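You operate a simulated robot arm through the tools that you are given. There is no shell and no other tool.

You are at the controls of a simulated robot arm. One attempt, no reset.

Task
Pump the tank up to 6 bar, switch off and unplug the compressor.
Fine: black socket on, then the compressor; both switches off before the plug goes back in its holder.

Only the result counts: the job must be done as asked and must still hold three seconds after the hand-in. Knocking over, shifting, dropping, spilling or breaking anything else fails it.

Robot
A 6-joint arm with a two-finger parallel gripper, fixed in place. Base frame: the origin is on the floor under the middle of its stand, x ahead of it, y to its left, z up. Lengths are in mm, angles in rad, forces in N, time in s.
With the tool pointing down near the work surface it reaches from about 120 to 600 mm from the base axis. Its first joint turns from -1.152 to 1.152 rad. Payload 2.7 kg.
Tool frame: the origin (TCP) lies between the finger pads and is the grasp point; the fingertips stand 23 mm ahead of it; z points along the fingers, y is the line along which they close. Largest opening 94 mm; finger width 38, thickness 10; the body of the gripper, 54 by 96 mm, starts 39 mm behind the TCP.
Orientation is that of the tool frame in the base frame, as a unit quaternion [w, x, y, z]. With the fingers straight down and closing along the base's y, the tool's x points along the base's -x, its y along +y and its z along -z.

Tools
- The arm moves only by the tool jog_arm. Its argument "commands" is a list of rows, each a list of 3 entries, a list of its own where there are three numbers: the shift along the tool's x, y, z in mm, then the turn, a rotation vector about the tool's x, y, z in rad, then the gripper command, from -1 (fully open) to 1 (shut), values between in proportion. In form: [[[x, y, z], [rx, ry, rz], gripper], ...]. A call has 1 to 20 rows; each row is the pose to reach, as a shift and turn from the pose commanded when the call began, along the tool's axes at that moment. A row lasts 0.2 s, in which the tool goes at most 50 mm and 0.15 rad; a call with a longer step from one row to the next is refused whole, and so is a gripper value outside its range. Where a pose cannot be reached the arm comes as near as it can. A force on the tool above 40 N (or 10 N above the force at the start of the call, whichever is more), or a blocked arm, ends the call early, and 0.2 s more pass. The fingers move at their own pace (about 45 mm/s each) and stop on an object; they squeeze with about 43 N. The grip force told is the motor's: it shows also when the fingers shut on nothing. Time passes only in rows, and 0.2 s behind the last, so rows that repeat a pose let the fingers close. It gives the time, the measured TCP pose, the force on the tool (base axes), the opening and the grip force at its end, in the units of the frame above (readings bear some noise), with the torque about the TCP (base axes, N m) and any sound that the robot's microphone picked up.
- Cameras (640 x 400 px; columns grow to the right, rows downward): "scene" is fixed at [83.1, -430.4, 1441.3]; the picture's right is [0.74, -0.67, 0.00], its down [-0.14, -0.15, -0.98] and it looks along [0.65, 0.73, -0.20] (base axes); focal length 214 px, centre (320, 200). "wrist" rides on the gripper at [86, 16, -75] in the tool frame; the picture's right is [-0.18, 0.98, 0.00], its down [-0.58, -0.11, -0.81] and it looks along [-0.79, -0.15, 0.59] (tool axes); focal length 243 px, centre (320, 200). There is no depth. A picture from a camera that has moved, and an enlarged one, comes with that camera's place and axes in the base frame and with its lens.
- camera(camera): a new picture of that camera. The clock stands still meanwhile.
- zoom(camera, box): a new picture of the part [left, top, right, bottom] of that camera's present view, enlarged. The clock stands still meanwhile.
- hand_in(): hands the job in; it is judged then, once.

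Places have to be worked out from the pictures, the camera data and where the tool is seen. Open the gripper and draw the arm clear of the work before you hand the job in, unless the task says otherwise.

The tools are called after "Emit:" by a JSON object that holds its "fn" and its "kwargs". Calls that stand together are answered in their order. jog_arm: Moves the arm, as the interface text tells. Its arguments: {"type":"object","properties":{"commands":{"type":"array"}},"required":["commands"]} The other tools are called the same way: camera (camera) takes a picture; zoom (camera, box) takes an enlarged picture of a part of a camera's view; hand_in () hands the job in.

At the start:

```text
t: 0.0
eef_pos: [319.3, -165.9, 1299.5]
tool_rot: [-0.001, -0.001, 1.0, -0.001]
wrist_force: [0.3, 0.4, 0.2]
ft_torque: [0.01, -0.03, -0.03]
finger_gap: 94.1
finger_force: 0.0
```

scene: 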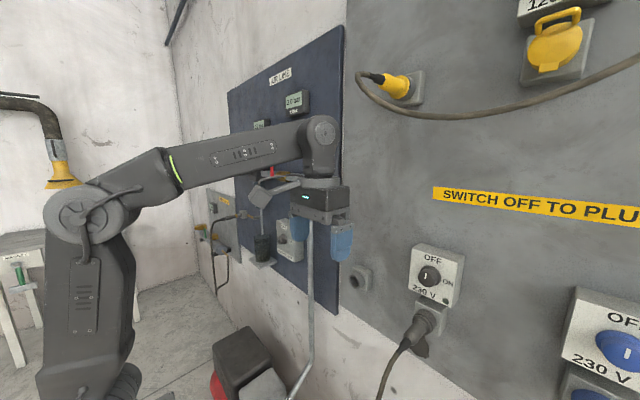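
wrist: 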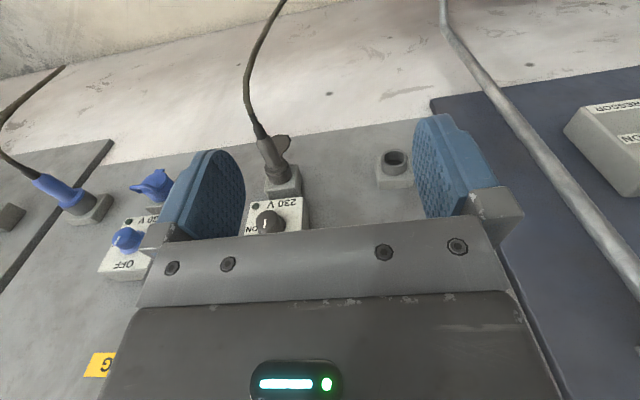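

I'll begin by looking closer at the scene: the black socket with its switch, the compressor panel and the gauge.

Emit:
{"fn": "zoom", "kwargs": {"camera": "scene", "box": [180, 60, 380, 300]}}

Emit:
{"fn": "zoom", "kwargs": {"camera": "scene", "box": [340, 200, 640, 400]}}

Emit:
{"fn": "zoom", "kwargs": {"camera": "scene", "box": [180, 180, 380, 400]}}

Emit:
{"fn": "camera", "kwargs": {"camera": "wrist"}}

```text
1.67 times, centred on (280, 180) of scene
camera zoom: at [83.1, -430.4, 1441.3], right [0.74, -0.67, 0.0], down [-0.14, -0.15, -0.98], along [0.65, 0.73, -0.2], focal length 358 px, centre (387, 233)
```

zoom: 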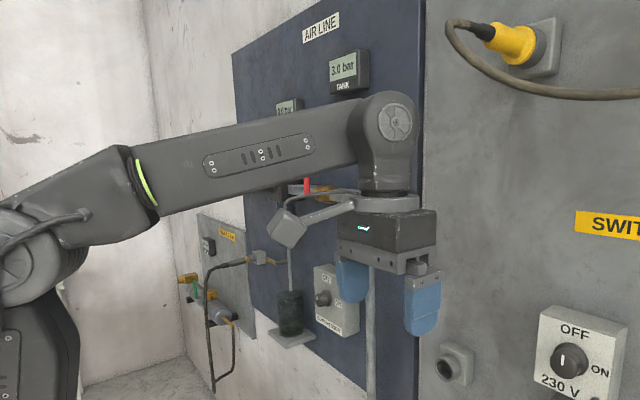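

```text
2.00 times, centred on (490, 300) of scene
camera zoom: at [83.1, -430.4, 1441.3], right [0.74, -0.67, 0.0], down [-0.14, -0.15, -0.98], along [0.65, 0.73, -0.2], focal length 429 px, centre (-20, 0)
```

zoom: 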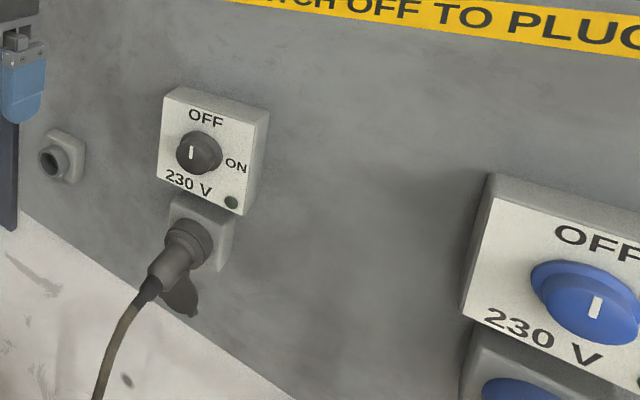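

```text
1.82 times, centred on (280, 290) of scene
camera zoom: at [83.1, -430.4, 1441.3], right [0.74, -0.67, 0.0], down [-0.14, -0.15, -0.98], along [0.65, 0.73, -0.2], focal length 390 px, centre (393, 36)
```

zoom: 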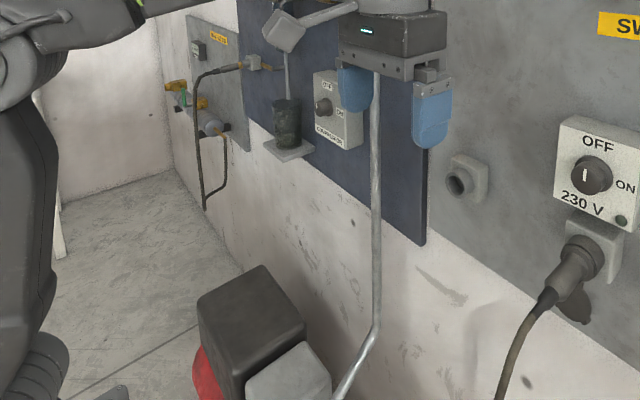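

```text
taken
camera wrist: at [231.4, -149.1, 1374.5], right [0.18, 0.98, 0.0], down [0.58, -0.11, 0.81], along [0.79, -0.15, -0.59], focal length 243 px, centre (320, 200)
```

wrist: 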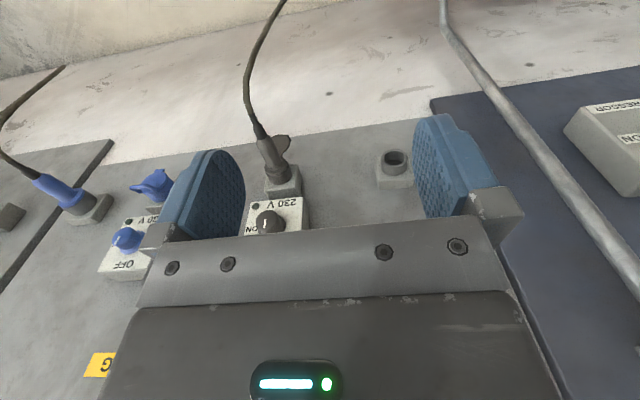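

The wall panel faces the robot roughly square (normal about -x). The black switch is near (518,-281,1195), its plug sits just below, and an empty ring holder is near (560,-74,1070). The tank reads 3.0 bar. I'll first roll the tool so the wrist camera gives an upright view.

Emit:
{"fn": "jog_arm", "kwargs": {"commands": [[[0, 0, 0], [0, 0, 0.15], -1], [[0, 0, 0], [0, 0, 0.3], -1], [[0, 0, 0], [0, 0, 0.45], -1], [[0, 0, 0], [0, 0, 0.6], -1], [[0, 0, 0], [0, 0, 0.75], -1], [[0, 0, 0], [0, 0, 0.9], -1], [[0, 0, 0], [0, 0, 1.05], -1], [[0, 0, 0], [0, 0, 1.2], -1], [[0, 0, 0], [0, 0, 1.35], -1], [[0, 0, 0], [0, 0, 1.5], -1]]}}

```text
t: 2.2
eef_pos: [318.8, -164.7, 1300.5]
tool_rot: [0.001, 0.682, 0.731, 0.0]
wrist_force: [-0.1, 0.6, -0.1]
ft_torque: [0.03, 0.01, -0.04]
finger_gap: 94.0
finger_force: 0.0
```

The roll works so far, so I carry on to the full half turn.

Emit:
{"fn": "jog_arm", "kwargs": {"commands": [[[0, 0, 0], [0, 0, 0.15], -1], [[0, 0, 0], [0, 0, 0.3], -1], [[0, 0, 0], [0, 0, 0.45], -1], [[0, 0, 0], [0, 0, 0.6], -1], [[0, 0, 0], [0, 0, 0.75], -1], [[0, 0, 0], [0, 0, 0.9], -1], [[0, 0, 0], [0, 0, 1.05], -1], [[0, 0, 0], [0, 0, 1.2], -1], [[0, 0, 0], [0, 0, 1.35], -1], [[0, 0, 0], [0, 0, 1.5], -1], [[0, 0, 0], [0, 0, 1.6416], -1]]}}

Emit:
{"fn": "camera", "kwargs": {"camera": "scene"}}

Emit:
{"fn": "camera", "kwargs": {"camera": "wrist"}}

```text
t: 4.6
eef_pos: [317.6, -165.4, 1300.3]
tool_rot: [0.001, 1.0, -0.001, 0.0]
wrist_force: [-0.1, 0.8, 0.3]
ft_torque: [0.02, -0.02, 0.01]
finger_gap: 94.0
finger_force: 0.1
```

```text
taken
```

scene: 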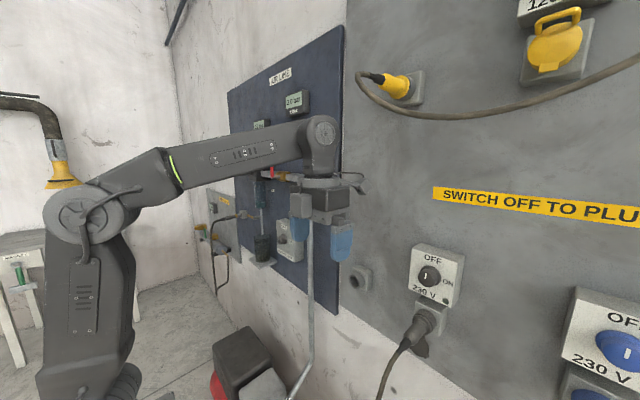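

```text
taken
camera wrist: at [404.3, -181.5, 1374.4], right [-0.19, -0.98, 0.0], down [-0.58, 0.11, 0.81], along [-0.79, 0.15, -0.59], focal length 243 px, centre (320, 200)
```

wrist: 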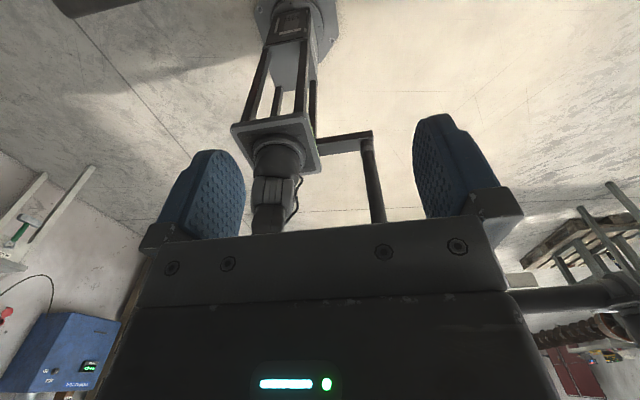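

The roll is done. Now I pitch the tool up to point at the wall, moving a little forward to keep the wrist within reach.

Emit:
{"fn": "jog_arm", "kwargs": {"commands": [[[8, 0, 0], [0, 0.15, 0], -1], [[16, 0, 0], [0, 0.3, 0], -1], [[24, 0, 0], [0, 0.45, 0], -1], [[32, 0, 0], [0, 0.6, 0], -1], [[40, 0, 0], [0, 0.75, 0], -1], [[48, 0, 0], [0, 0.9, 0], -1], [[56, 0, 0], [0, 1.05, 0], -1], [[64, 0, 0], [0, 1.2, 0], -1], [[72, 0, 0], [0, 1.35, 0], -1], [[76, 0, 0], [0, 1.48, 0], -1], [[80, 0, 0], [0, 1.5708, 0], -1]]}}

Emit:
{"fn": "camera", "kwargs": {"camera": "scene"}}

Emit:
{"fn": "camera", "kwargs": {"camera": "wrist"}}

```text
t: 7.0
eef_pos: [397.5, -165.2, 1300.8]
tool_rot: [0.001, 0.707, 0.0, 0.707]
wrist_force: [0.4, -0.3, -0.6]
ft_torque: [0.0, -0.01, 0.04]
finger_gap: 94.4
finger_force: 0.0
```

```text
taken
```

scene: 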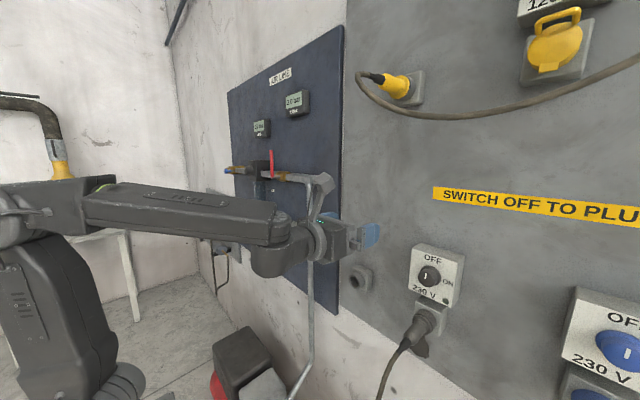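

```text
taken
camera wrist: at [322.8, -181.2, 1386.7], right [0.0, -0.98, -0.18], down [-0.81, 0.11, -0.58], along [0.59, 0.15, -0.79], focal length 243 px, centre (320, 200)
```

wrist: 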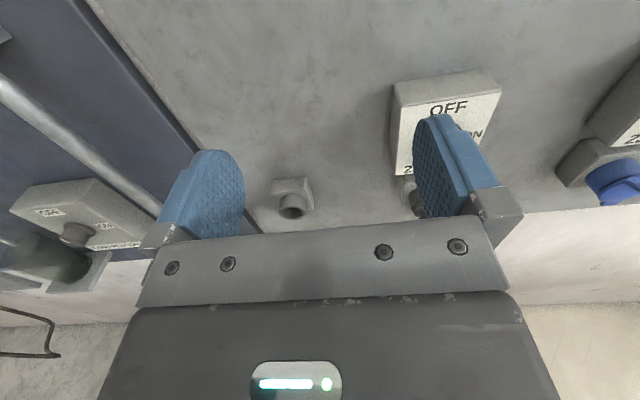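

The tool now points at the wall. I'll zoom on the panel parts now uncovered: both gauges, the air line and its valve, and the compressor switch.

Emit:
{"fn": "zoom", "kwargs": {"camera": "scene", "box": [220, 60, 350, 141]}}

Emit:
{"fn": "zoom", "kwargs": {"camera": "scene", "box": [210, 140, 350, 228]}}

Emit:
{"fn": "zoom", "kwargs": {"camera": "scene", "box": [330, 230, 480, 324]}}

Emit:
{"fn": "zoom", "kwargs": {"camera": "scene", "box": [360, 290, 480, 365]}}

Emit:
{"fn": "zoom", "kwargs": {"camera": "wrist", "box": [0, 160, 170, 266]}}

Emit:
{"fn": "zoom", "kwargs": {"camera": "scene", "box": [190, 180, 310, 400]}}

```text
4.92 times, centred on (285, 100) of scene
camera zoom: at [83.1, -430.4, 1441.3], right [0.74, -0.67, 0.0], down [-0.14, -0.15, -0.98], along [0.65, 0.73, -0.2], focal length 1056 px, centre (492, 690)
```

zoom: 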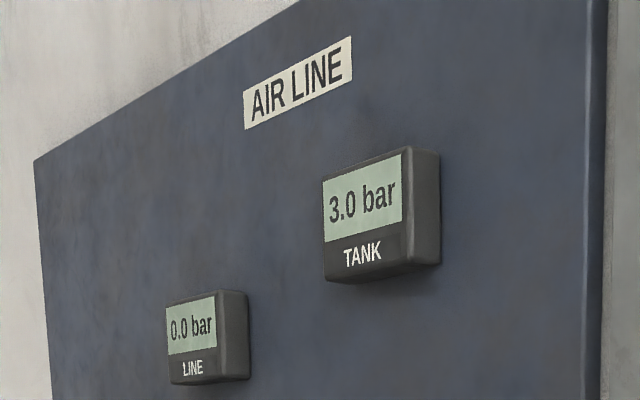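

```text
4.55 times, centred on (280, 184) of scene
camera zoom: at [83.1, -430.4, 1441.3], right [0.74, -0.67, 0.0], down [-0.14, -0.15, -0.98], along [0.65, 0.73, -0.2], focal length 975 px, centre (502, 273)
```

zoom: 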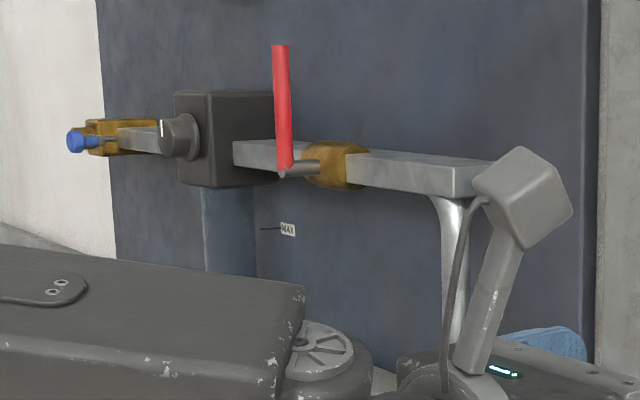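

```text
4.26 times, centred on (405, 277) of scene
camera zoom: at [83.1, -430.4, 1441.3], right [0.74, -0.67, 0.0], down [-0.14, -0.15, -0.98], along [0.65, 0.73, -0.2], focal length 913 px, centre (-42, -128)
```

zoom: 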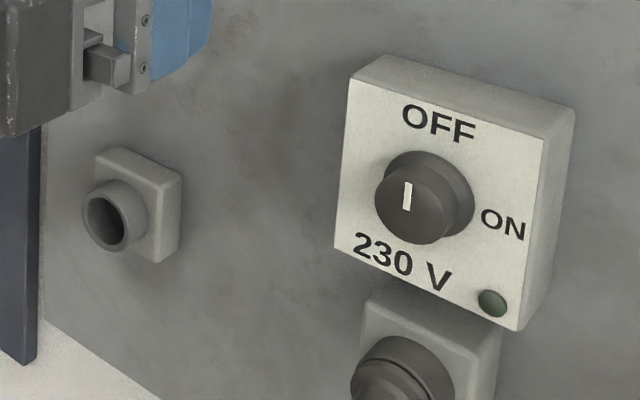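

```text
5.33 times, centred on (420, 328) of scene
camera zoom: at [83.1, -430.4, 1441.3], right [0.74, -0.67, 0.0], down [-0.14, -0.15, -0.98], along [0.65, 0.73, -0.2], focal length 1144 px, centre (-213, -480)
```

zoom: 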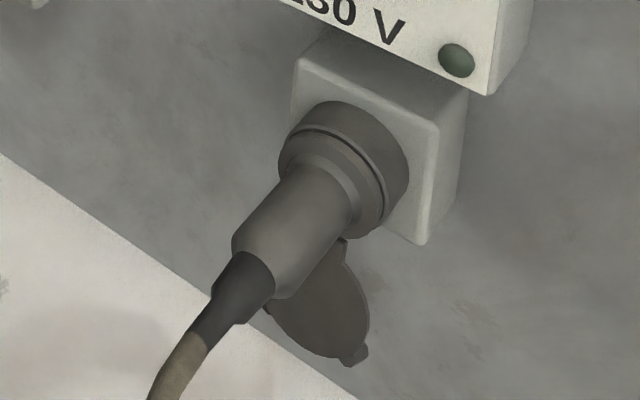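

```text
3.76 times, centred on (85, 213) of wrist
camera zoom: at [322.8, -181.2, 1386.7], right [0.0, -0.98, -0.18], down [-0.81, 0.11, -0.58], along [0.59, 0.15, -0.79], focal length 913 px, centre (1205, 151)
```

zoom: 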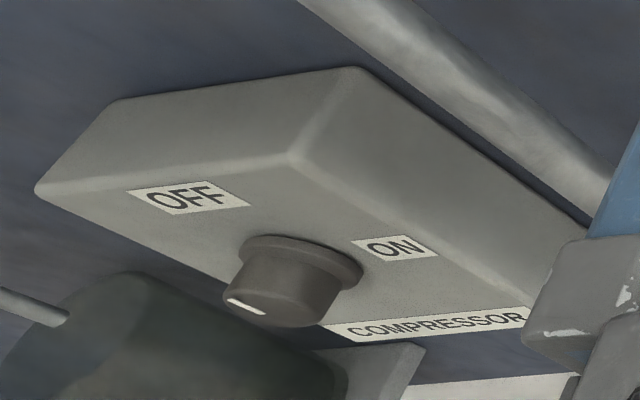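

```text
1.82 times, centred on (250, 290) of scene
camera zoom: at [83.1, -430.4, 1441.3], right [0.74, -0.67, 0.0], down [-0.14, -0.15, -0.98], along [0.65, 0.73, -0.2], focal length 390 px, centre (447, 36)
```

zoom: 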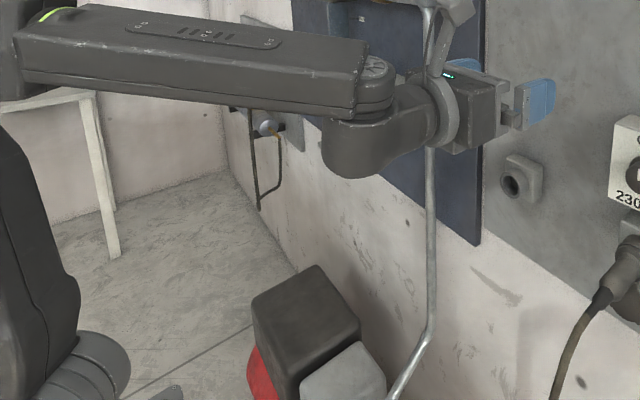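

Tank shows 3.0 bar and line 0.0 bar, and the red valve lever stands across the pipe (shut), so I leave the air line alone. The black switch points to OFF, with ON to its right, so ON is 90° clockwise. I move in front of it for a close view.

Emit:
{"fn": "jog_arm", "kwargs": {"commands": [[[-14, 23, 4], [0, 0, 0], -1], [[-28, 46, 8], [0, 0, 0], -1], [[-42, 69, 12], [0, 0, 0], -1], [[-56, 92, 17], [0, 0, 0], -1], [[-71, 116, 22], [0, 0, 0], -1]]}}

Emit:
{"fn": "camera", "kwargs": {"camera": "wrist"}}

Emit:
{"fn": "camera", "kwargs": {"camera": "scene"}}

```text
t: 8.2
eef_pos: [418.4, -278.5, 1229.7]
tool_rot: [0.001, 0.707, 0.0, 0.708]
wrist_force: [0.1, -0.6, -0.8]
ft_torque: [-0.01, 0.03, -0.03]
finger_gap: 94.0
finger_force: 0.1
```

```text
taken
camera wrist: at [344.3, -295.6, 1315.2], right [0.0, -0.98, -0.18], down [-0.81, 0.11, -0.58], along [0.59, 0.15, -0.79], focal length 243 px, centre (320, 200)
```

wrist: 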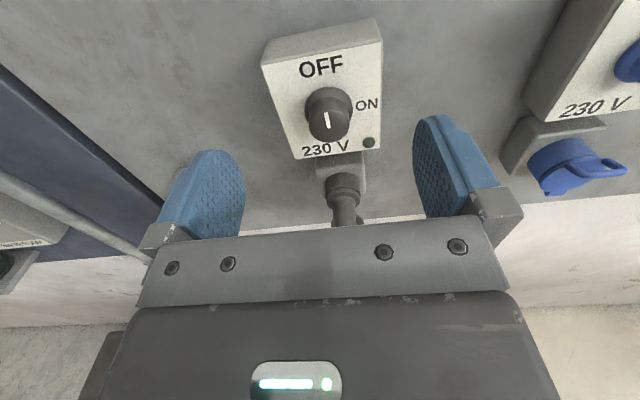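

```text
taken
```

scene: 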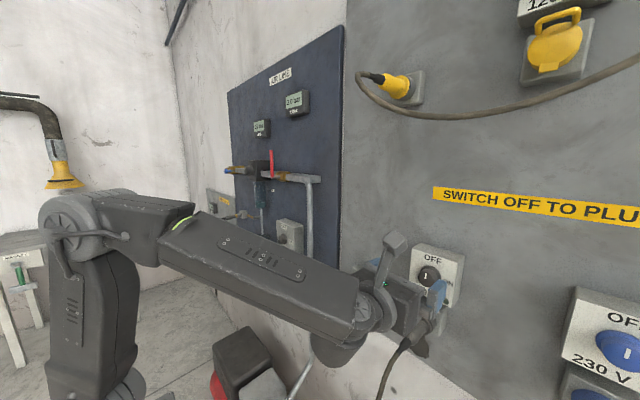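

I zoom on the switch and plug from the wrist camera to measure them.

Emit:
{"fn": "zoom", "kwargs": {"camera": "wrist", "box": [240, 20, 420, 132]}}

Emit:
{"fn": "zoom", "kwargs": {"camera": "wrist", "box": [260, 130, 420, 230]}}

```text
3.56 times, centred on (330, 76) of wrist
camera zoom: at [344.3, -295.6, 1315.2], right [0.0, -0.98, -0.18], down [-0.81, 0.11, -0.58], along [0.59, 0.15, -0.79], focal length 863 px, centre (284, 641)
```

zoom: 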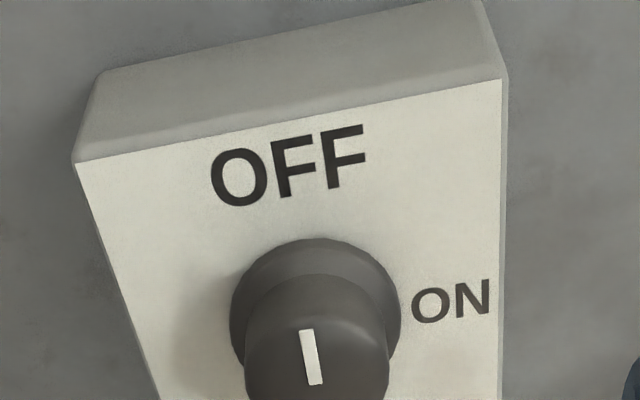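

```text
4.00 times, centred on (340, 180) of wrist
camera zoom: at [344.3, -295.6, 1315.2], right [0.0, -0.98, -0.18], down [-0.81, 0.11, -0.58], along [0.59, 0.15, -0.79], focal length 970 px, centre (240, 280)
```

zoom: 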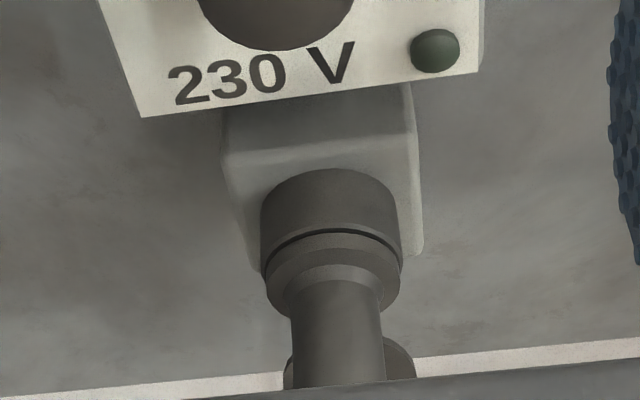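

I need sharper measurements of the knob, so I zoom tightly with both cameras.

Emit:
{"fn": "zoom", "kwargs": {"camera": "wrist", "box": [296, 80, 376, 150]}}

Emit:
{"fn": "zoom", "kwargs": {"camera": "scene", "box": [405, 240, 469, 310]}}

```text
5.71 times, centred on (336, 115) of wrist
camera zoom: at [344.3, -295.6, 1315.2], right [0.0, -0.98, -0.18], down [-0.81, 0.11, -0.58], along [0.59, 0.15, -0.79], focal length 1386 px, centre (229, 686)
```

zoom: 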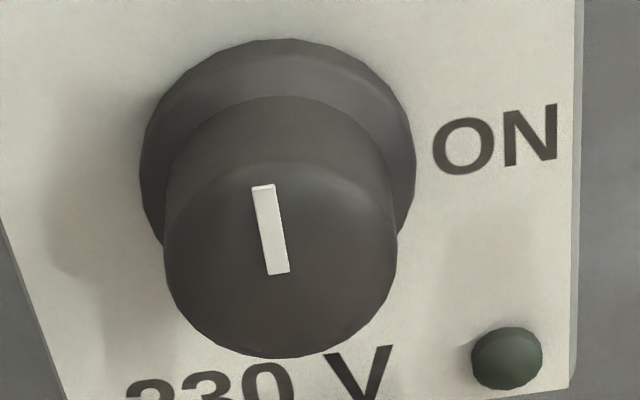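

```text
5.71 times, centred on (437, 275) of scene
camera zoom: at [83.1, -430.4, 1441.3], right [0.74, -0.67, 0.0], down [-0.14, -0.15, -0.98], along [0.65, 0.73, -0.2], focal length 1226 px, centre (-349, -229)
```

zoom: 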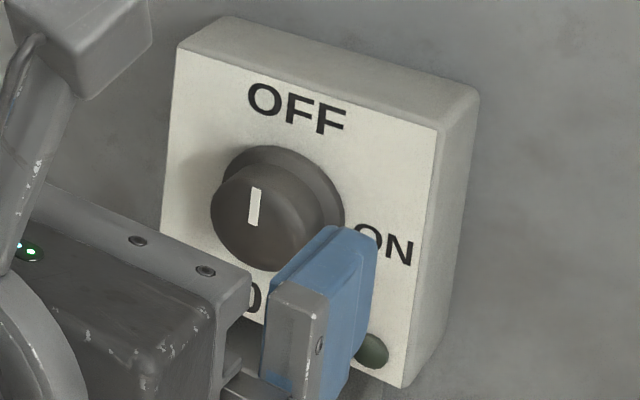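

Triangulating both views puts the knob axis at about y=-281, z=1197. The knob is about 32 mm across with its front at x≈505, on a box face at x≈530. The plug axis is near z≈1077. I roll -90° (so the ON turn brings me back to this roll) and line up with the knob axis, still well clear in x.

Emit:
{"fn": "jog_arm", "kwargs": {"commands": [[[-3, 0.2, 1], [0, 0, -0.15], -1], [[-6, 0.4, 2], [0, 0, -0.3], -1], [[-9, 0.6, 3], [0, 0, -0.45], -1], [[-12, 0.9, 4], [0, 0, -0.6], -1], [[-15, 1.2, 5], [0, 0, -0.75], -1], [[-18, 1.5, 6], [0, 0, -0.9], -1], [[-21, 1.7, 7], [0, 0, -1.05], -1], [[-24, 2.0, 8], [0, 0, -1.2], -1], [[-27, 2.2, 10], [0, 0, -1.35], -1], [[-30, 2.4, 11], [0, 0, -1.48], -1], [[-32.7, 2.5, 12], [0, 0, -1.5708], -1]]}}

Emit:
{"fn": "camera", "kwargs": {"camera": "wrist"}}

Emit:
{"fn": "zoom", "kwargs": {"camera": "scene", "box": [350, 220, 500, 340]}}

```text
t: 10.6
eef_pos: [431.5, -282.7, 1196.3]
tool_rot: [0.501, 0.499, 0.502, 0.499]
wrist_force: [-0.8, 0.3, -0.3]
ft_torque: [-0.01, 0.02, -0.03]
finger_gap: 93.9
finger_force: 0.1
```

```text
taken
camera wrist: at [357.4, -196.7, 1212.6], right [0.0, -0.18, 0.98], down [-0.81, -0.58, -0.11], along [0.59, -0.79, -0.14], focal length 243 px, centre (320, 200)
```

wrist: 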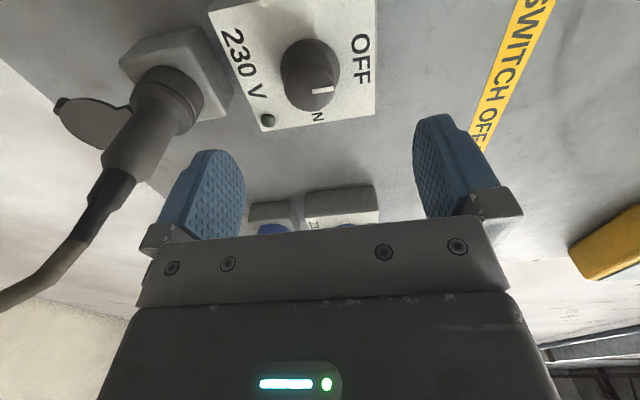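

```text
3.33 times, centred on (425, 280) of scene
camera zoom: at [83.1, -430.4, 1441.3], right [0.74, -0.67, 0.0], down [-0.14, -0.15, -0.98], along [0.65, 0.73, -0.2], focal length 715 px, centre (-30, -67)
```

zoom: 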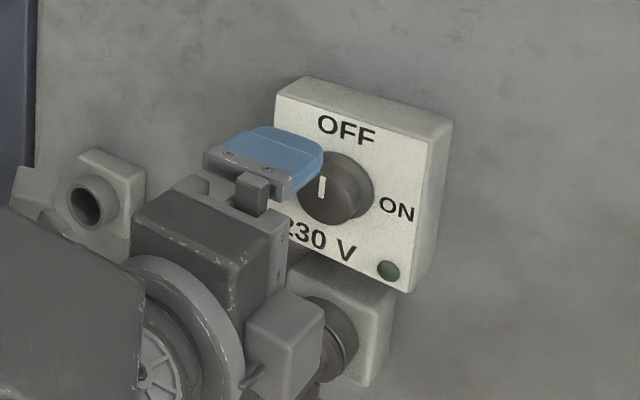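

The roll worked. The knob sits slightly left of centre in this view, so I zoom to refine its height.

Emit:
{"fn": "zoom", "kwargs": {"camera": "wrist", "box": [260, 20, 372, 130]}}

Emit:
{"fn": "zoom", "kwargs": {"camera": "wrist", "box": [20, 20, 280, 240]}}

```text
3.64 times, centred on (316, 75) of wrist
camera zoom: at [357.4, -196.7, 1212.6], right [0.0, -0.18, 0.98], down [-0.81, -0.58, -0.11], along [0.59, -0.79, -0.14], focal length 882 px, centre (334, 654)
```

zoom: 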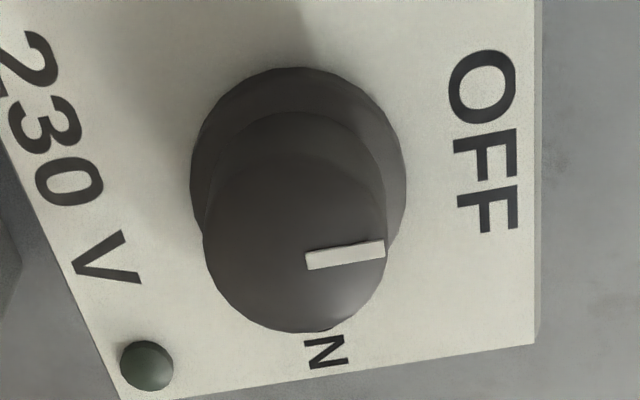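

```text
1.82 times, centred on (150, 130) of wrist
camera zoom: at [357.4, -196.7, 1212.6], right [0.0, -0.18, 0.98], down [-0.81, -0.58, -0.11], along [0.59, -0.79, -0.14], focal length 441 px, centre (629, 327)
```

zoom: 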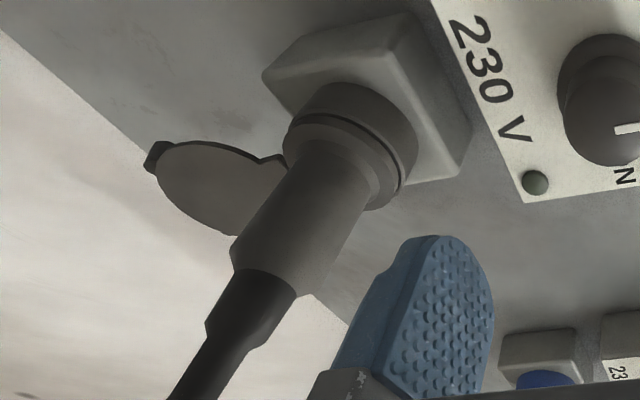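

The knob centre looks nearer z≈1190, y≈-279. I shift there, move in until the fingertips are just short of the knob front, and look again.

Emit:
{"fn": "jog_arm", "kwargs": {"commands": [[[1.5, -2.5, 12], [0, 0, 0], -1], [[3, -5.5, 24], [0, 0, 0], -1], [[3, -5.5, 36], [0, 0, 0], -1], [[3, -5.5, 36], [0, 0, 0], -1]]}}

Emit:
{"fn": "camera", "kwargs": {"camera": "wrist"}}

Emit:
{"fn": "zoom", "kwargs": {"camera": "wrist", "box": [240, 60, 400, 210]}}

Emit:
{"fn": "zoom", "kwargs": {"camera": "scene", "box": [370, 230, 480, 310]}}

```text
t: 11.6
eef_pos: [468.9, -281.0, 1191.7]
tool_rot: [0.499, 0.5, 0.501, 0.5]
wrist_force: [-0.1, 0.5, 0.0]
ft_torque: [0.0, -0.01, 0.01]
finger_gap: 93.8
finger_force: 0.1
```

```text
taken
camera wrist: at [393.9, -195.1, 1207.6], right [0.0, -0.18, 0.98], down [-0.81, -0.58, -0.11], along [0.59, -0.79, -0.15], focal length 243 px, centre (320, 200)
```

wrist: 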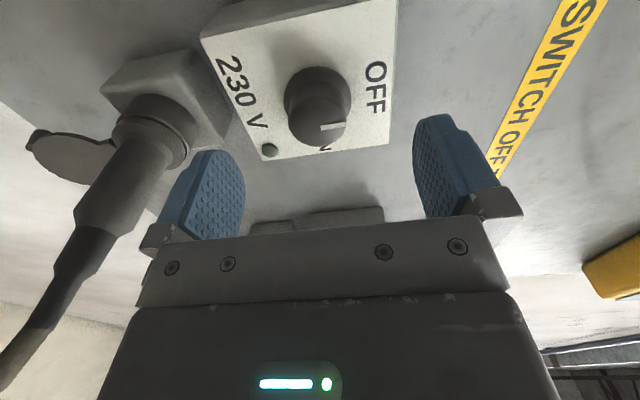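

```text
2.67 times, centred on (320, 135) of wrist
camera zoom: at [393.9, -195.1, 1207.6], right [0.0, -0.18, 0.98], down [-0.81, -0.58, -0.11], along [0.59, -0.79, -0.15], focal length 647 px, centre (320, 373)
```

zoom: 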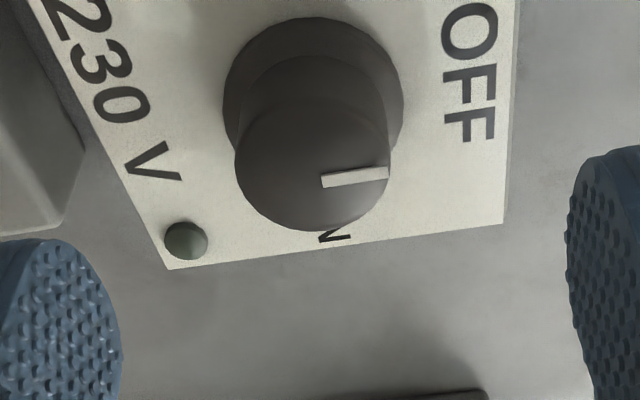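

```text
5.00 times, centred on (425, 270) of scene
camera zoom: at [83.1, -430.4, 1441.3], right [0.74, -0.67, 0.0], down [-0.14, -0.15, -0.98], along [0.65, 0.73, -0.2], focal length 1072 px, centre (-205, -150)
```

zoom: 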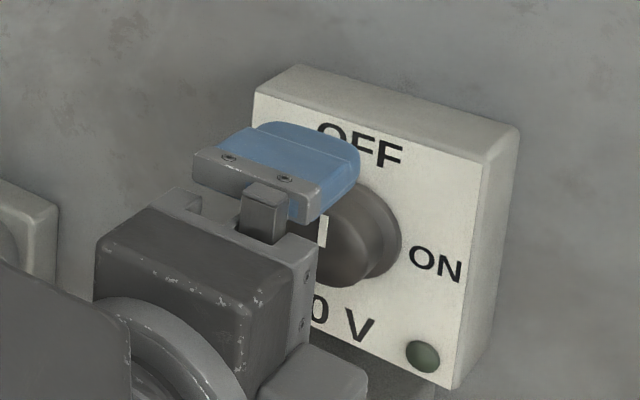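

The knob centre is now within about 1–2 mm of the finger mid-plane, at roughly (508,-278,1190.5). I move in so the tips overlap the knob by about 11 mm and close partly, to about 42 mm, to check the centring.

Emit:
{"fn": "jog_arm", "kwargs": {"commands": [[[1, -0.6, 14], [0, 0, 0], -1], [[2, -1.2, 28], [0, 0, 0], -1], [[2, -1.2, 28], [0, 0, 0], -0.5], [[2, -1.2, 28], [0, 0, 0], 0.1], [[2, -1.2, 28], [0, 0, 0], 0.1], [[2, -1.2, 28], [0, 0, 0], 0.1]]}}

Emit:
{"fn": "camera", "kwargs": {"camera": "wrist"}}

Emit:
{"fn": "zoom", "kwargs": {"camera": "wrist", "box": [240, 60, 400, 210]}}

Emit:
{"fn": "zoom", "kwargs": {"camera": "scene", "box": [370, 230, 480, 310]}}

```text
t: 13.0
eef_pos: [495.7, -279.4, 1190.5]
tool_rot: [0.5, 0.499, 0.501, 0.5]
wrist_force: [0.4, 0.0, -0.2]
ft_torque: [0.0, -0.01, 0.02]
finger_gap: 42.6
finger_force: 0.1
```

```text
taken
camera wrist: at [419.9, -194.4, 1206.4], right [0.0, -0.18, 0.98], down [-0.81, -0.58, -0.11], along [0.59, -0.79, -0.15], focal length 243 px, centre (320, 200)
```

wrist: 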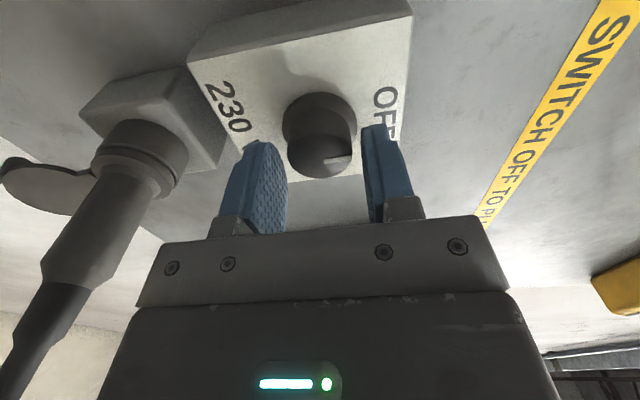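

```text
2.67 times, centred on (320, 135) of wrist
camera zoom: at [419.9, -194.4, 1206.4], right [0.0, -0.18, 0.98], down [-0.81, -0.58, -0.11], along [0.59, -0.79, -0.15], focal length 647 px, centre (320, 373)
```

zoom: 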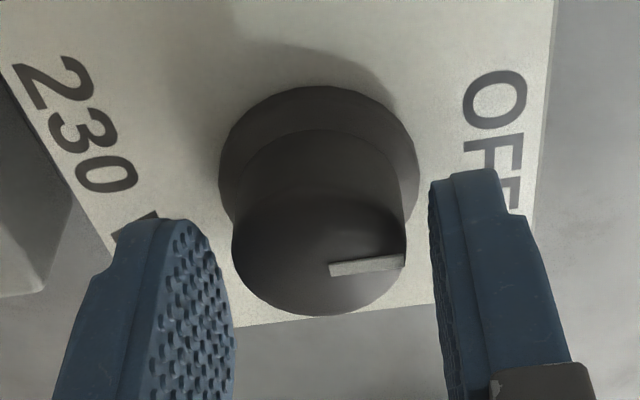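

```text
5.00 times, centred on (425, 270) of scene
camera zoom: at [83.1, -430.4, 1441.3], right [0.74, -0.67, 0.0], down [-0.14, -0.15, -0.98], along [0.65, 0.73, -0.2], focal length 1072 px, centre (-205, -150)
```

zoom: 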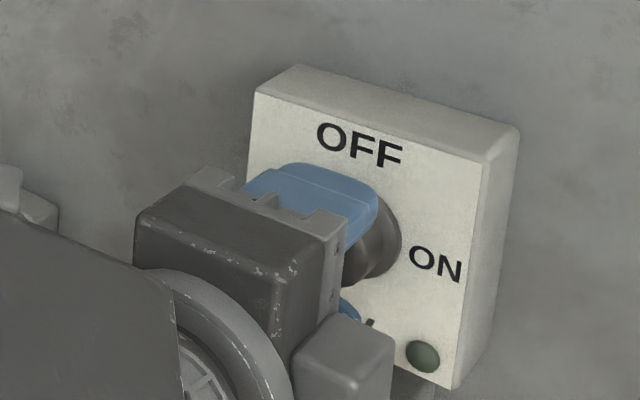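

The knob lies within about 1 mm of the finger mid-plane. I close on it and check the forces.

Emit:
{"fn": "jog_arm", "kwargs": {"commands": [[[0, 0, 0], [0, 0, 0], 0.3], [[0, 0, 0], [0, 0, 0], 1], [[0, 0, 0], [0, 0, 0], 1]]}}

```text
t: 13.8
eef_pos: [495.3, -279.8, 1189.5]
tool_rot: [0.5, 0.499, 0.5, 0.5]
wrist_force: [-1.3, 0.2, -0.3]
ft_torque: [0.03, -0.01, -0.01]
finger_gap: 32.6
finger_force: 44.7
```

Grip is firm (32.6 mm, little side force). Now I turn the black switch 90° clockwise to ON.

Emit:
{"fn": "jog_arm", "kwargs": {"commands": [[[0, 0, 0], [0, 0, 0.13], 1], [[0, 0, 0], [0, 0, 0.26], 1], [[0, 0, 0], [0, 0, 0.39], 1], [[0, 0, 0], [0, 0, 0.52], 1], [[0, 0, 0], [0, 0, 0.65], 1], [[0, 0, 0], [0, 0, 0.78], 1], [[0, 0, 0], [0, 0, 0.91], 1], [[0, 0, 0], [0, 0, 1.04], 1], [[0, 0, 0], [0, 0, 1.17], 1], [[0, 0, 0], [0, 0, 1.3], 1], [[0, 0, 0], [0, 0, 1.43], 1], [[0, 0, 0], [0, 0, 1.56], 1], [[0, 0, 0], [0, 0, 1.5708], 1]]}}

Emit:
{"fn": "camera", "kwargs": {"camera": "wrist"}}

Emit:
{"fn": "zoom", "kwargs": {"camera": "scene", "box": [370, 230, 480, 310]}}

```text
t: 16.6
eef_pos: [494.9, -280.5, 1188.6]
tool_rot: [0.0, 0.707, 0.0, 0.707]
wrist_force: [-26.6, -7.0, -5.4]
ft_torque: [-0.12, -0.18, -0.04]
finger_gap: 33.1
finger_force: 44.7
```

```text
taken
camera wrist: at [420.2, -296.2, 1276.0], right [0.0, -0.98, -0.19], down [-0.81, 0.11, -0.58], along [0.59, 0.15, -0.79], focal length 243 px, centre (320, 200)
```

wrist: 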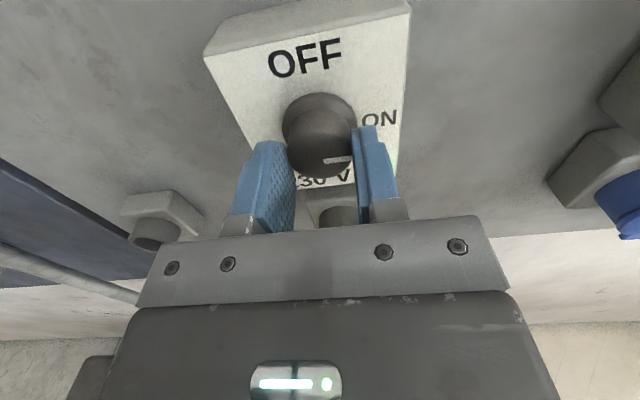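

```text
5.00 times, centred on (425, 270) of scene
camera zoom: at [82.3, -430.7, 1441.2], right [0.74, -0.67, 0.0], down [-0.14, -0.15, -0.98], along [0.65, 0.73, -0.2], focal length 1072 px, centre (-205, -150)
```

zoom: 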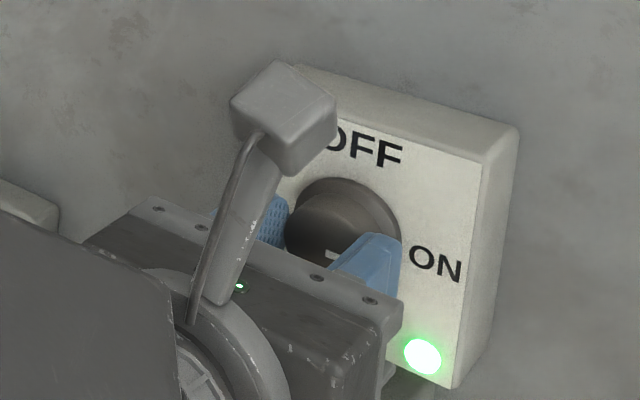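

The green lamp is lit, so the black socket is on. I open the fingers, back off, and check that the switch stays on.

Emit:
{"fn": "jog_arm", "kwargs": {"commands": [[[0, 0, 0], [0, 0, 0], -0.3], [[0, 0, 0], [0, 0, 0], -0.3], [[0, 0, 0], [0, 0, 0], -0.3], [[0, 0, -15], [0, 0, 0], -0.3], [[0, 0, -40], [0, 0, 0], -0.3], [[0, 0, -70], [0, 0, 0], -0.3], [[0, 0, -90], [0, 0, 0], -0.3], [[0, 0, -90], [0, 0, 0], -0.3]]}}

Emit:
{"fn": "camera", "kwargs": {"camera": "wrist"}}

Emit:
{"fn": "camera", "kwargs": {"camera": "scene"}}

```text
t: 18.4
eef_pos: [406.0, -280.1, 1189.3]
tool_rot: [0.001, 0.707, 0.001, 0.707]
wrist_force: [-0.5, 0.3, 0.2]
ft_torque: [0.0, -0.01, 0.02]
finger_gap: 61.1
finger_force: 0.0
```

```text
taken
camera wrist: at [331.8, -295.4, 1276.0], right [0.0, -0.98, -0.18], down [-0.81, 0.11, -0.58], along [0.59, 0.15, -0.79], focal length 243 px, centre (320, 200)
```

wrist: 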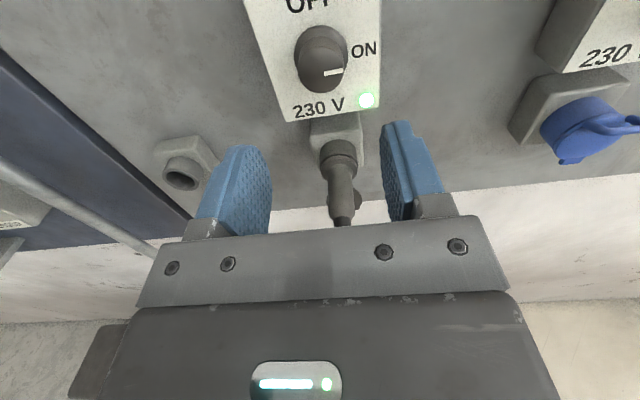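

```text
taken
```

scene: 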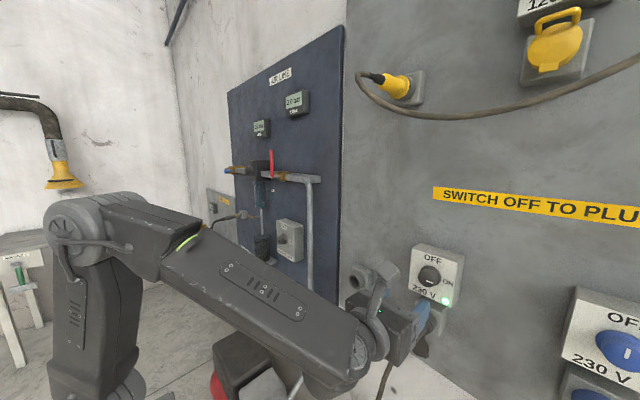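

The switch holds ON. Now I study the compressor switch area and what stands around it (vertical pipe, cup on shelf, air line), and take a look at the holder and plug.

Emit:
{"fn": "zoom", "kwargs": {"camera": "scene", "box": [200, 140, 350, 300]}}

Emit:
{"fn": "zoom", "kwargs": {"camera": "scene", "box": [240, 200, 330, 280]}}

Emit:
{"fn": "zoom", "kwargs": {"camera": "wrist", "box": [120, 110, 240, 220]}}

Emit:
{"fn": "zoom", "kwargs": {"camera": "wrist", "box": [280, 80, 400, 230]}}

```text
2.50 times, centred on (275, 220) of scene
camera zoom: at [83.1, -430.4, 1441.3], right [0.74, -0.67, 0.0], down [-0.14, -0.15, -0.98], along [0.65, 0.73, -0.2], focal length 536 px, centre (432, 150)
```

zoom: 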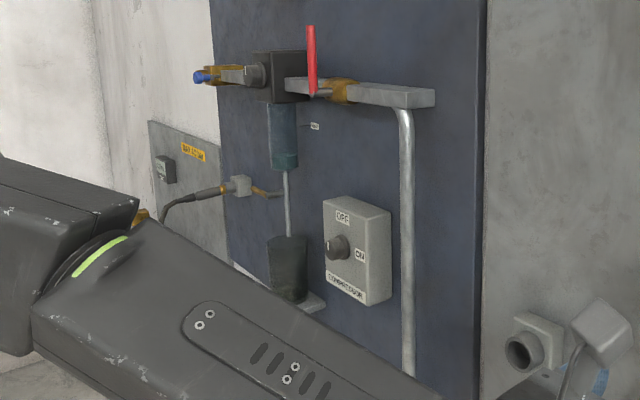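

```text
5.00 times, centred on (285, 240) of scene
camera zoom: at [83.1, -430.4, 1441.3], right [0.74, -0.67, 0.0], down [-0.14, -0.15, -0.98], along [0.65, 0.73, -0.2], focal length 1072 px, centre (495, 0)
```

zoom: 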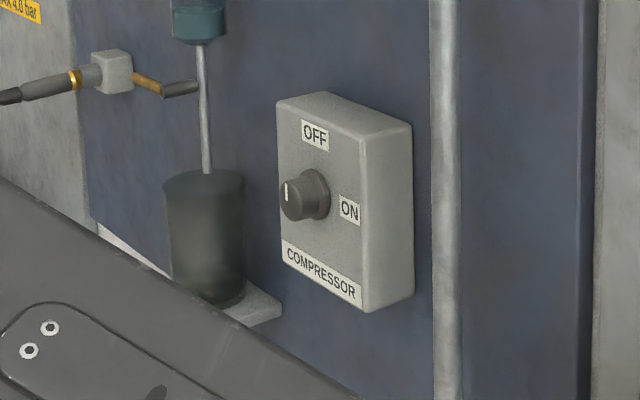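

```text
3.64 times, centred on (180, 165) of wrist
camera zoom: at [331.8, -295.4, 1276.0], right [0.0, -0.98, -0.18], down [-0.81, 0.11, -0.58], along [0.59, 0.15, -0.79], focal length 882 px, centre (829, 327)
```

zoom: 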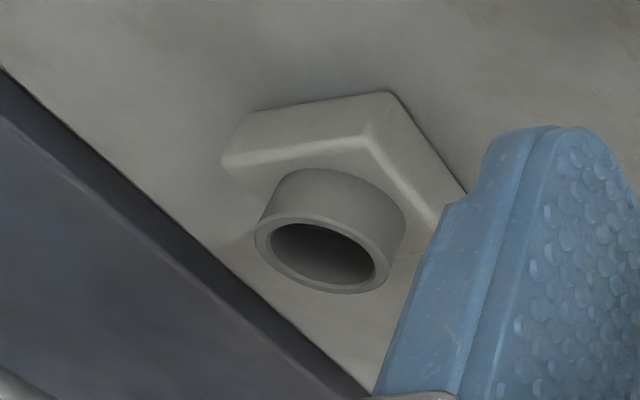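

```text
2.67 times, centred on (340, 155) of wrist
camera zoom: at [331.8, -295.4, 1276.0], right [0.0, -0.98, -0.18], down [-0.81, 0.11, -0.58], along [0.59, 0.15, -0.79], focal length 647 px, centre (267, 320)
```

zoom: 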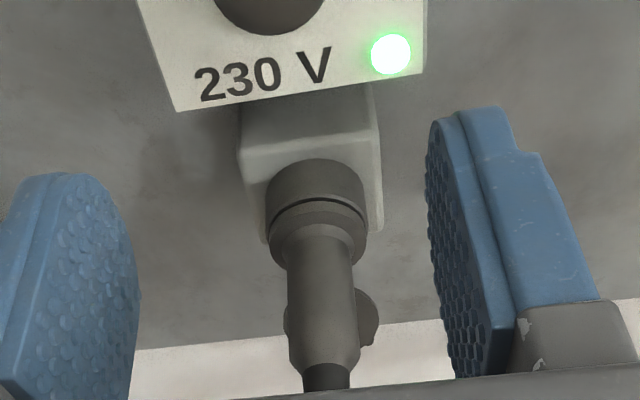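

The compressor knob is near (516,304,1098): a silver pipe stands to its right, and the cup on its shelf stands to its left. I cross over at x≈400, well clear of the wall parts, and look from closer.

Emit:
{"fn": "jog_arm", "kwargs": {"commands": [[[0, -30, -6], [0, 0, 0], -0.3], [[0, -72, -12], [0, 0, 0], -0.3], [[-2, -116, -16], [0, 0, 0], -0.3], [[-4, -160, -16], [0, 0, 0], -0.3], [[-6, -204, -16], [0, 0, 0], -0.3], [[-9, -248, -16], [0, 0, 0], -0.3], [[-12, -292, -16], [0, 0, 0], -0.3], [[-15, -336, -16], [0, 0, 0], -0.3], [[-18, -380, -16], [0, 0, 0], -0.3], [[-20, -424, -16], [0, 0, 0], -0.3], [[-22, -468, -16], [0, 0, 0], -0.3], [[-24, -512, -16], [0, 0, 0], -0.3], [[-26, -550, -16], [0, 0, 0], -0.3], [[-28, -570, -16], [0, 0, 0], -0.3], [[-28, -570, -16], [0, 0, 0], -0.3]]}}

Emit:
{"fn": "camera", "kwargs": {"camera": "wrist"}}

Emit:
{"fn": "camera", "kwargs": {"camera": "scene"}}

```text
t: 21.6
eef_pos: [372.6, 16.7, 1190.3]
tool_rot: [-0.001, 0.707, 0.002, 0.707]
wrist_force: [0.0, 0.1, -0.9]
ft_torque: [-0.03, 0.01, -0.02]
finger_gap: 61.2
finger_force: 0.1
out of reach, approached as far as the arm can: row 8, 9, 10, 11, 12, 13, 14, 15
```

```text
taken
camera wrist: at [297.6, -0.4, 1277.3], right [0.01, -0.98, -0.18], down [-0.81, 0.1, -0.58], along [0.59, 0.15, -0.79], focal length 243 px, centre (320, 200)
```

wrist: 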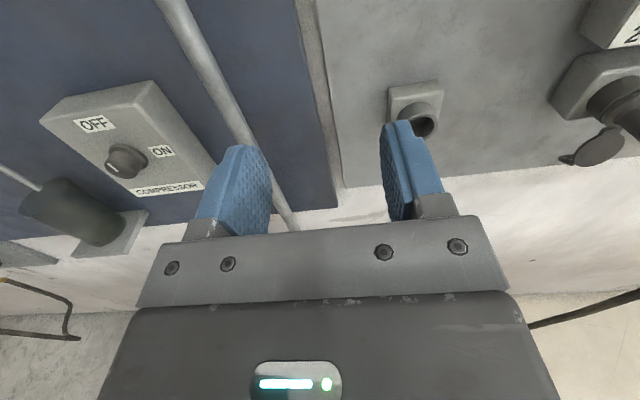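

```text
taken
```

scene: 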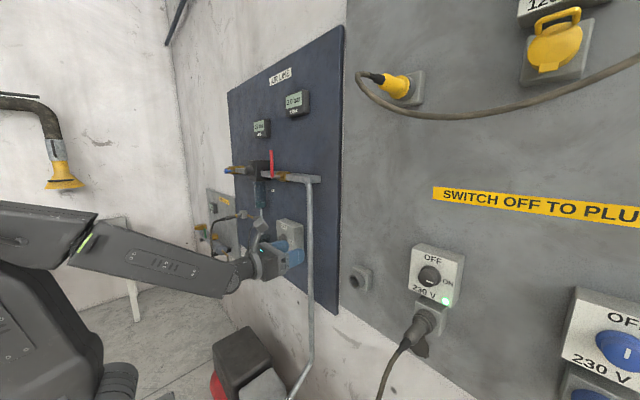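

The arm reports a limit near y≈17, probably a wrist joint limit at this roll. I roll the tool -90° here (the roll I need for the ON turn) and try going on from there.

Emit:
{"fn": "jog_arm", "kwargs": {"commands": [[[0, 0, 3], [0, 0, -0.15], -0.3], [[0, 0, 6], [0, 0, -0.3], -0.3], [[0, 0, 9], [0, 0, -0.45], -0.3], [[0, 0, 12], [0, 0, -0.6], -0.3], [[0, 0, 15], [0, 0, -0.75], -0.3], [[0, 0, 18], [0, 0, -0.9], -0.3], [[0, 0, 21], [0, 0, -1.05], -0.3], [[0, 0, 24], [0, 0, -1.2], -0.3], [[0, 0, 27], [0, 0, -1.35], -0.3], [[0, 0, 30], [0, 0, -1.48], -0.3], [[0, 0, 30], [0, 0, -1.5708], -0.3]]}}

```text
t: 24.0
eef_pos: [405.0, 3.3, 1178.5]
tool_rot: [0.5, 0.499, 0.501, 0.5]
wrist_force: [0.5, 0.1, 0.8]
ft_torque: [0.02, -0.01, 0.02]
finger_gap: 61.0
finger_force: 0.0
```

The roll worked. I try moving toward +y in modest steps.

Emit:
{"fn": "jog_arm", "kwargs": {"commands": [[[30, 0, 0], [0, 0, 0], -0.3], [[60, 0, 0], [0, 0, 0], -0.3], [[90, 0, 0], [0, 0, 0], -0.3], [[120, 0, 0], [0, 0, 0], -0.3], [[120, 0, 0], [0, 0, 0], -0.3]]}}

Emit:
{"fn": "camera", "kwargs": {"camera": "scene"}}

```text
t: 25.2
eef_pos: [394.2, 12.7, 1189.8]
tool_rot: [0.499, 0.498, 0.503, 0.501]
wrist_force: [-0.4, 0.0, 0.4]
ft_torque: [-0.01, 0.04, -0.02]
finger_gap: 61.1
finger_force: 0.1
out of reach, approached as far as the arm can: row 1, 2, 3, 4, 5
```

```text
taken
```

scene: 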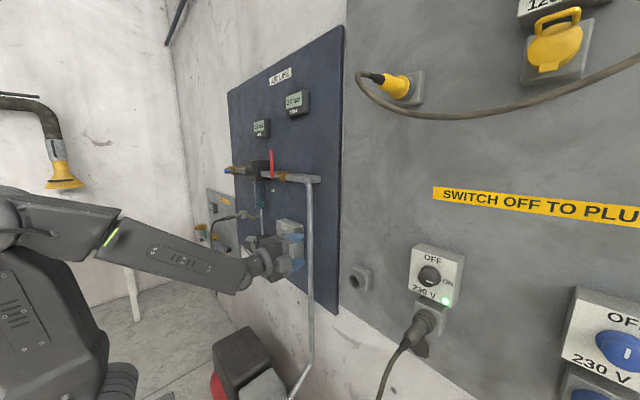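

It still stops near y≈12: with the tool level and the forearm sloping down, a forearm joint limit seems to block crossing the middle. So I go back to y≈-150, point the tool down, cross there, and pitch up again on the far side.

Emit:
{"fn": "jog_arm", "kwargs": {"commands": [[[-40, 0, 0], [0, 0, 0], -0.3], [[-80, 0, 0], [0, 0, 0], -0.3], [[-120, 0, 0], [0, 0, 0], -0.3], [[-160, 0, 0], [0, 0, 0], -0.3], [[-160, 5, -6], [0.14, 0, 0], -0.3], [[-160, 10, -12], [0.28, 0, 0], -0.3], [[-160, 15, -18], [0.42, 0, 0], -0.3], [[-160, 20, -24], [0.56, 0, 0], -0.3], [[-160, 25, -30], [0.7, 0, 0], -0.3], [[-160, 30, -36], [0.84, 0, 0], -0.3], [[-160, 35, -42], [0.98, 0, 0], -0.3], [[-160, 40, -48], [1.12, 0, 0], -0.3], [[-160, 40, -54], [1.26, 0, 0], -0.3], [[-160, 40, -60], [1.4, 0, 0], -0.3], [[-160, 40, -64], [1.5, 0, 0], -0.3], [[-160, 40, -64], [1.5708, 0, 0], -0.3]]}}

```text
t: 28.6
eef_pos: [330.3, -148.9, 1230.5]
tool_rot: [0.0, 0.707, 0.707, -0.002]
wrist_force: [0.8, -0.3, 0.2]
ft_torque: [-0.02, 0.03, 0.01]
finger_gap: 61.0
finger_force: 0.1
```

The tool now points down at (330,-149,1230). I cross to y≈+250 in this posture.

Emit:
{"fn": "jog_arm", "kwargs": {"commands": [[[30, 0, 0], [0, 0, 0], -0.3], [[70, 0, 0], [0, 0, 0], -0.3], [[110, 0, 0], [0, 0, 0], -0.3], [[150, 0, 0], [0, 0, 0], -0.3], [[190, 0, 0], [0, 0, 0], -0.3], [[230, 0, 0], [0, 0, 0], -0.3], [[270, 0, 0], [0, 0, 0], -0.3], [[310, 0, 0], [0, 0, 0], -0.3], [[350, 0, 0], [0, 0, 0], -0.3], [[385, 0, 0], [0, 0, 0], -0.3], [[400, 0, 0], [0, 0, 0], -0.3], [[400, 0, 0], [0, 0, 0], -0.3]]}}

Emit:
{"fn": "camera", "kwargs": {"camera": "scene"}}

Emit:
{"fn": "camera", "kwargs": {"camera": "wrist"}}

```text
t: 31.2
eef_pos: [329.0, 249.3, 1229.9]
tool_rot: [0.0, 0.707, 0.707, -0.001]
wrist_force: [0.2, -0.2, -0.6]
ft_torque: [0.01, -0.04, 0.02]
finger_gap: 61.4
finger_force: 0.1
```

```text
taken
```

scene: 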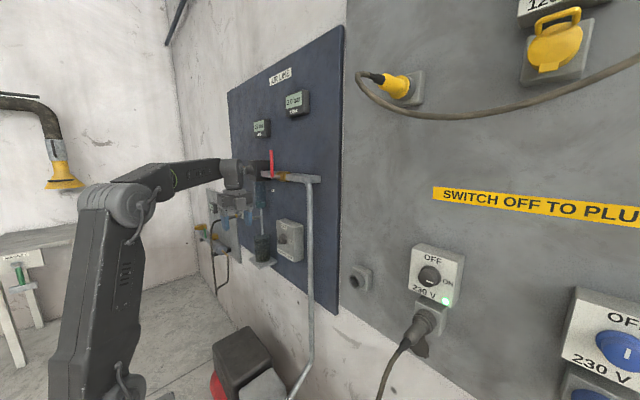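

```text
taken
camera wrist: at [346.2, 335.6, 1304.3], right [0.98, -0.18, 0.0], down [-0.11, -0.58, 0.81], along [-0.15, -0.79, -0.59], focal length 243 px, centre (320, 200)
```

wrist: 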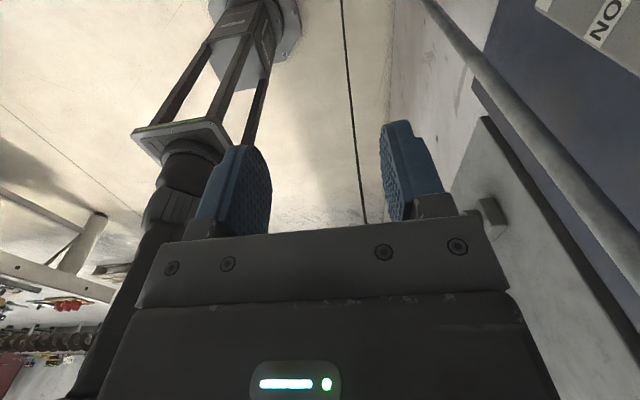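

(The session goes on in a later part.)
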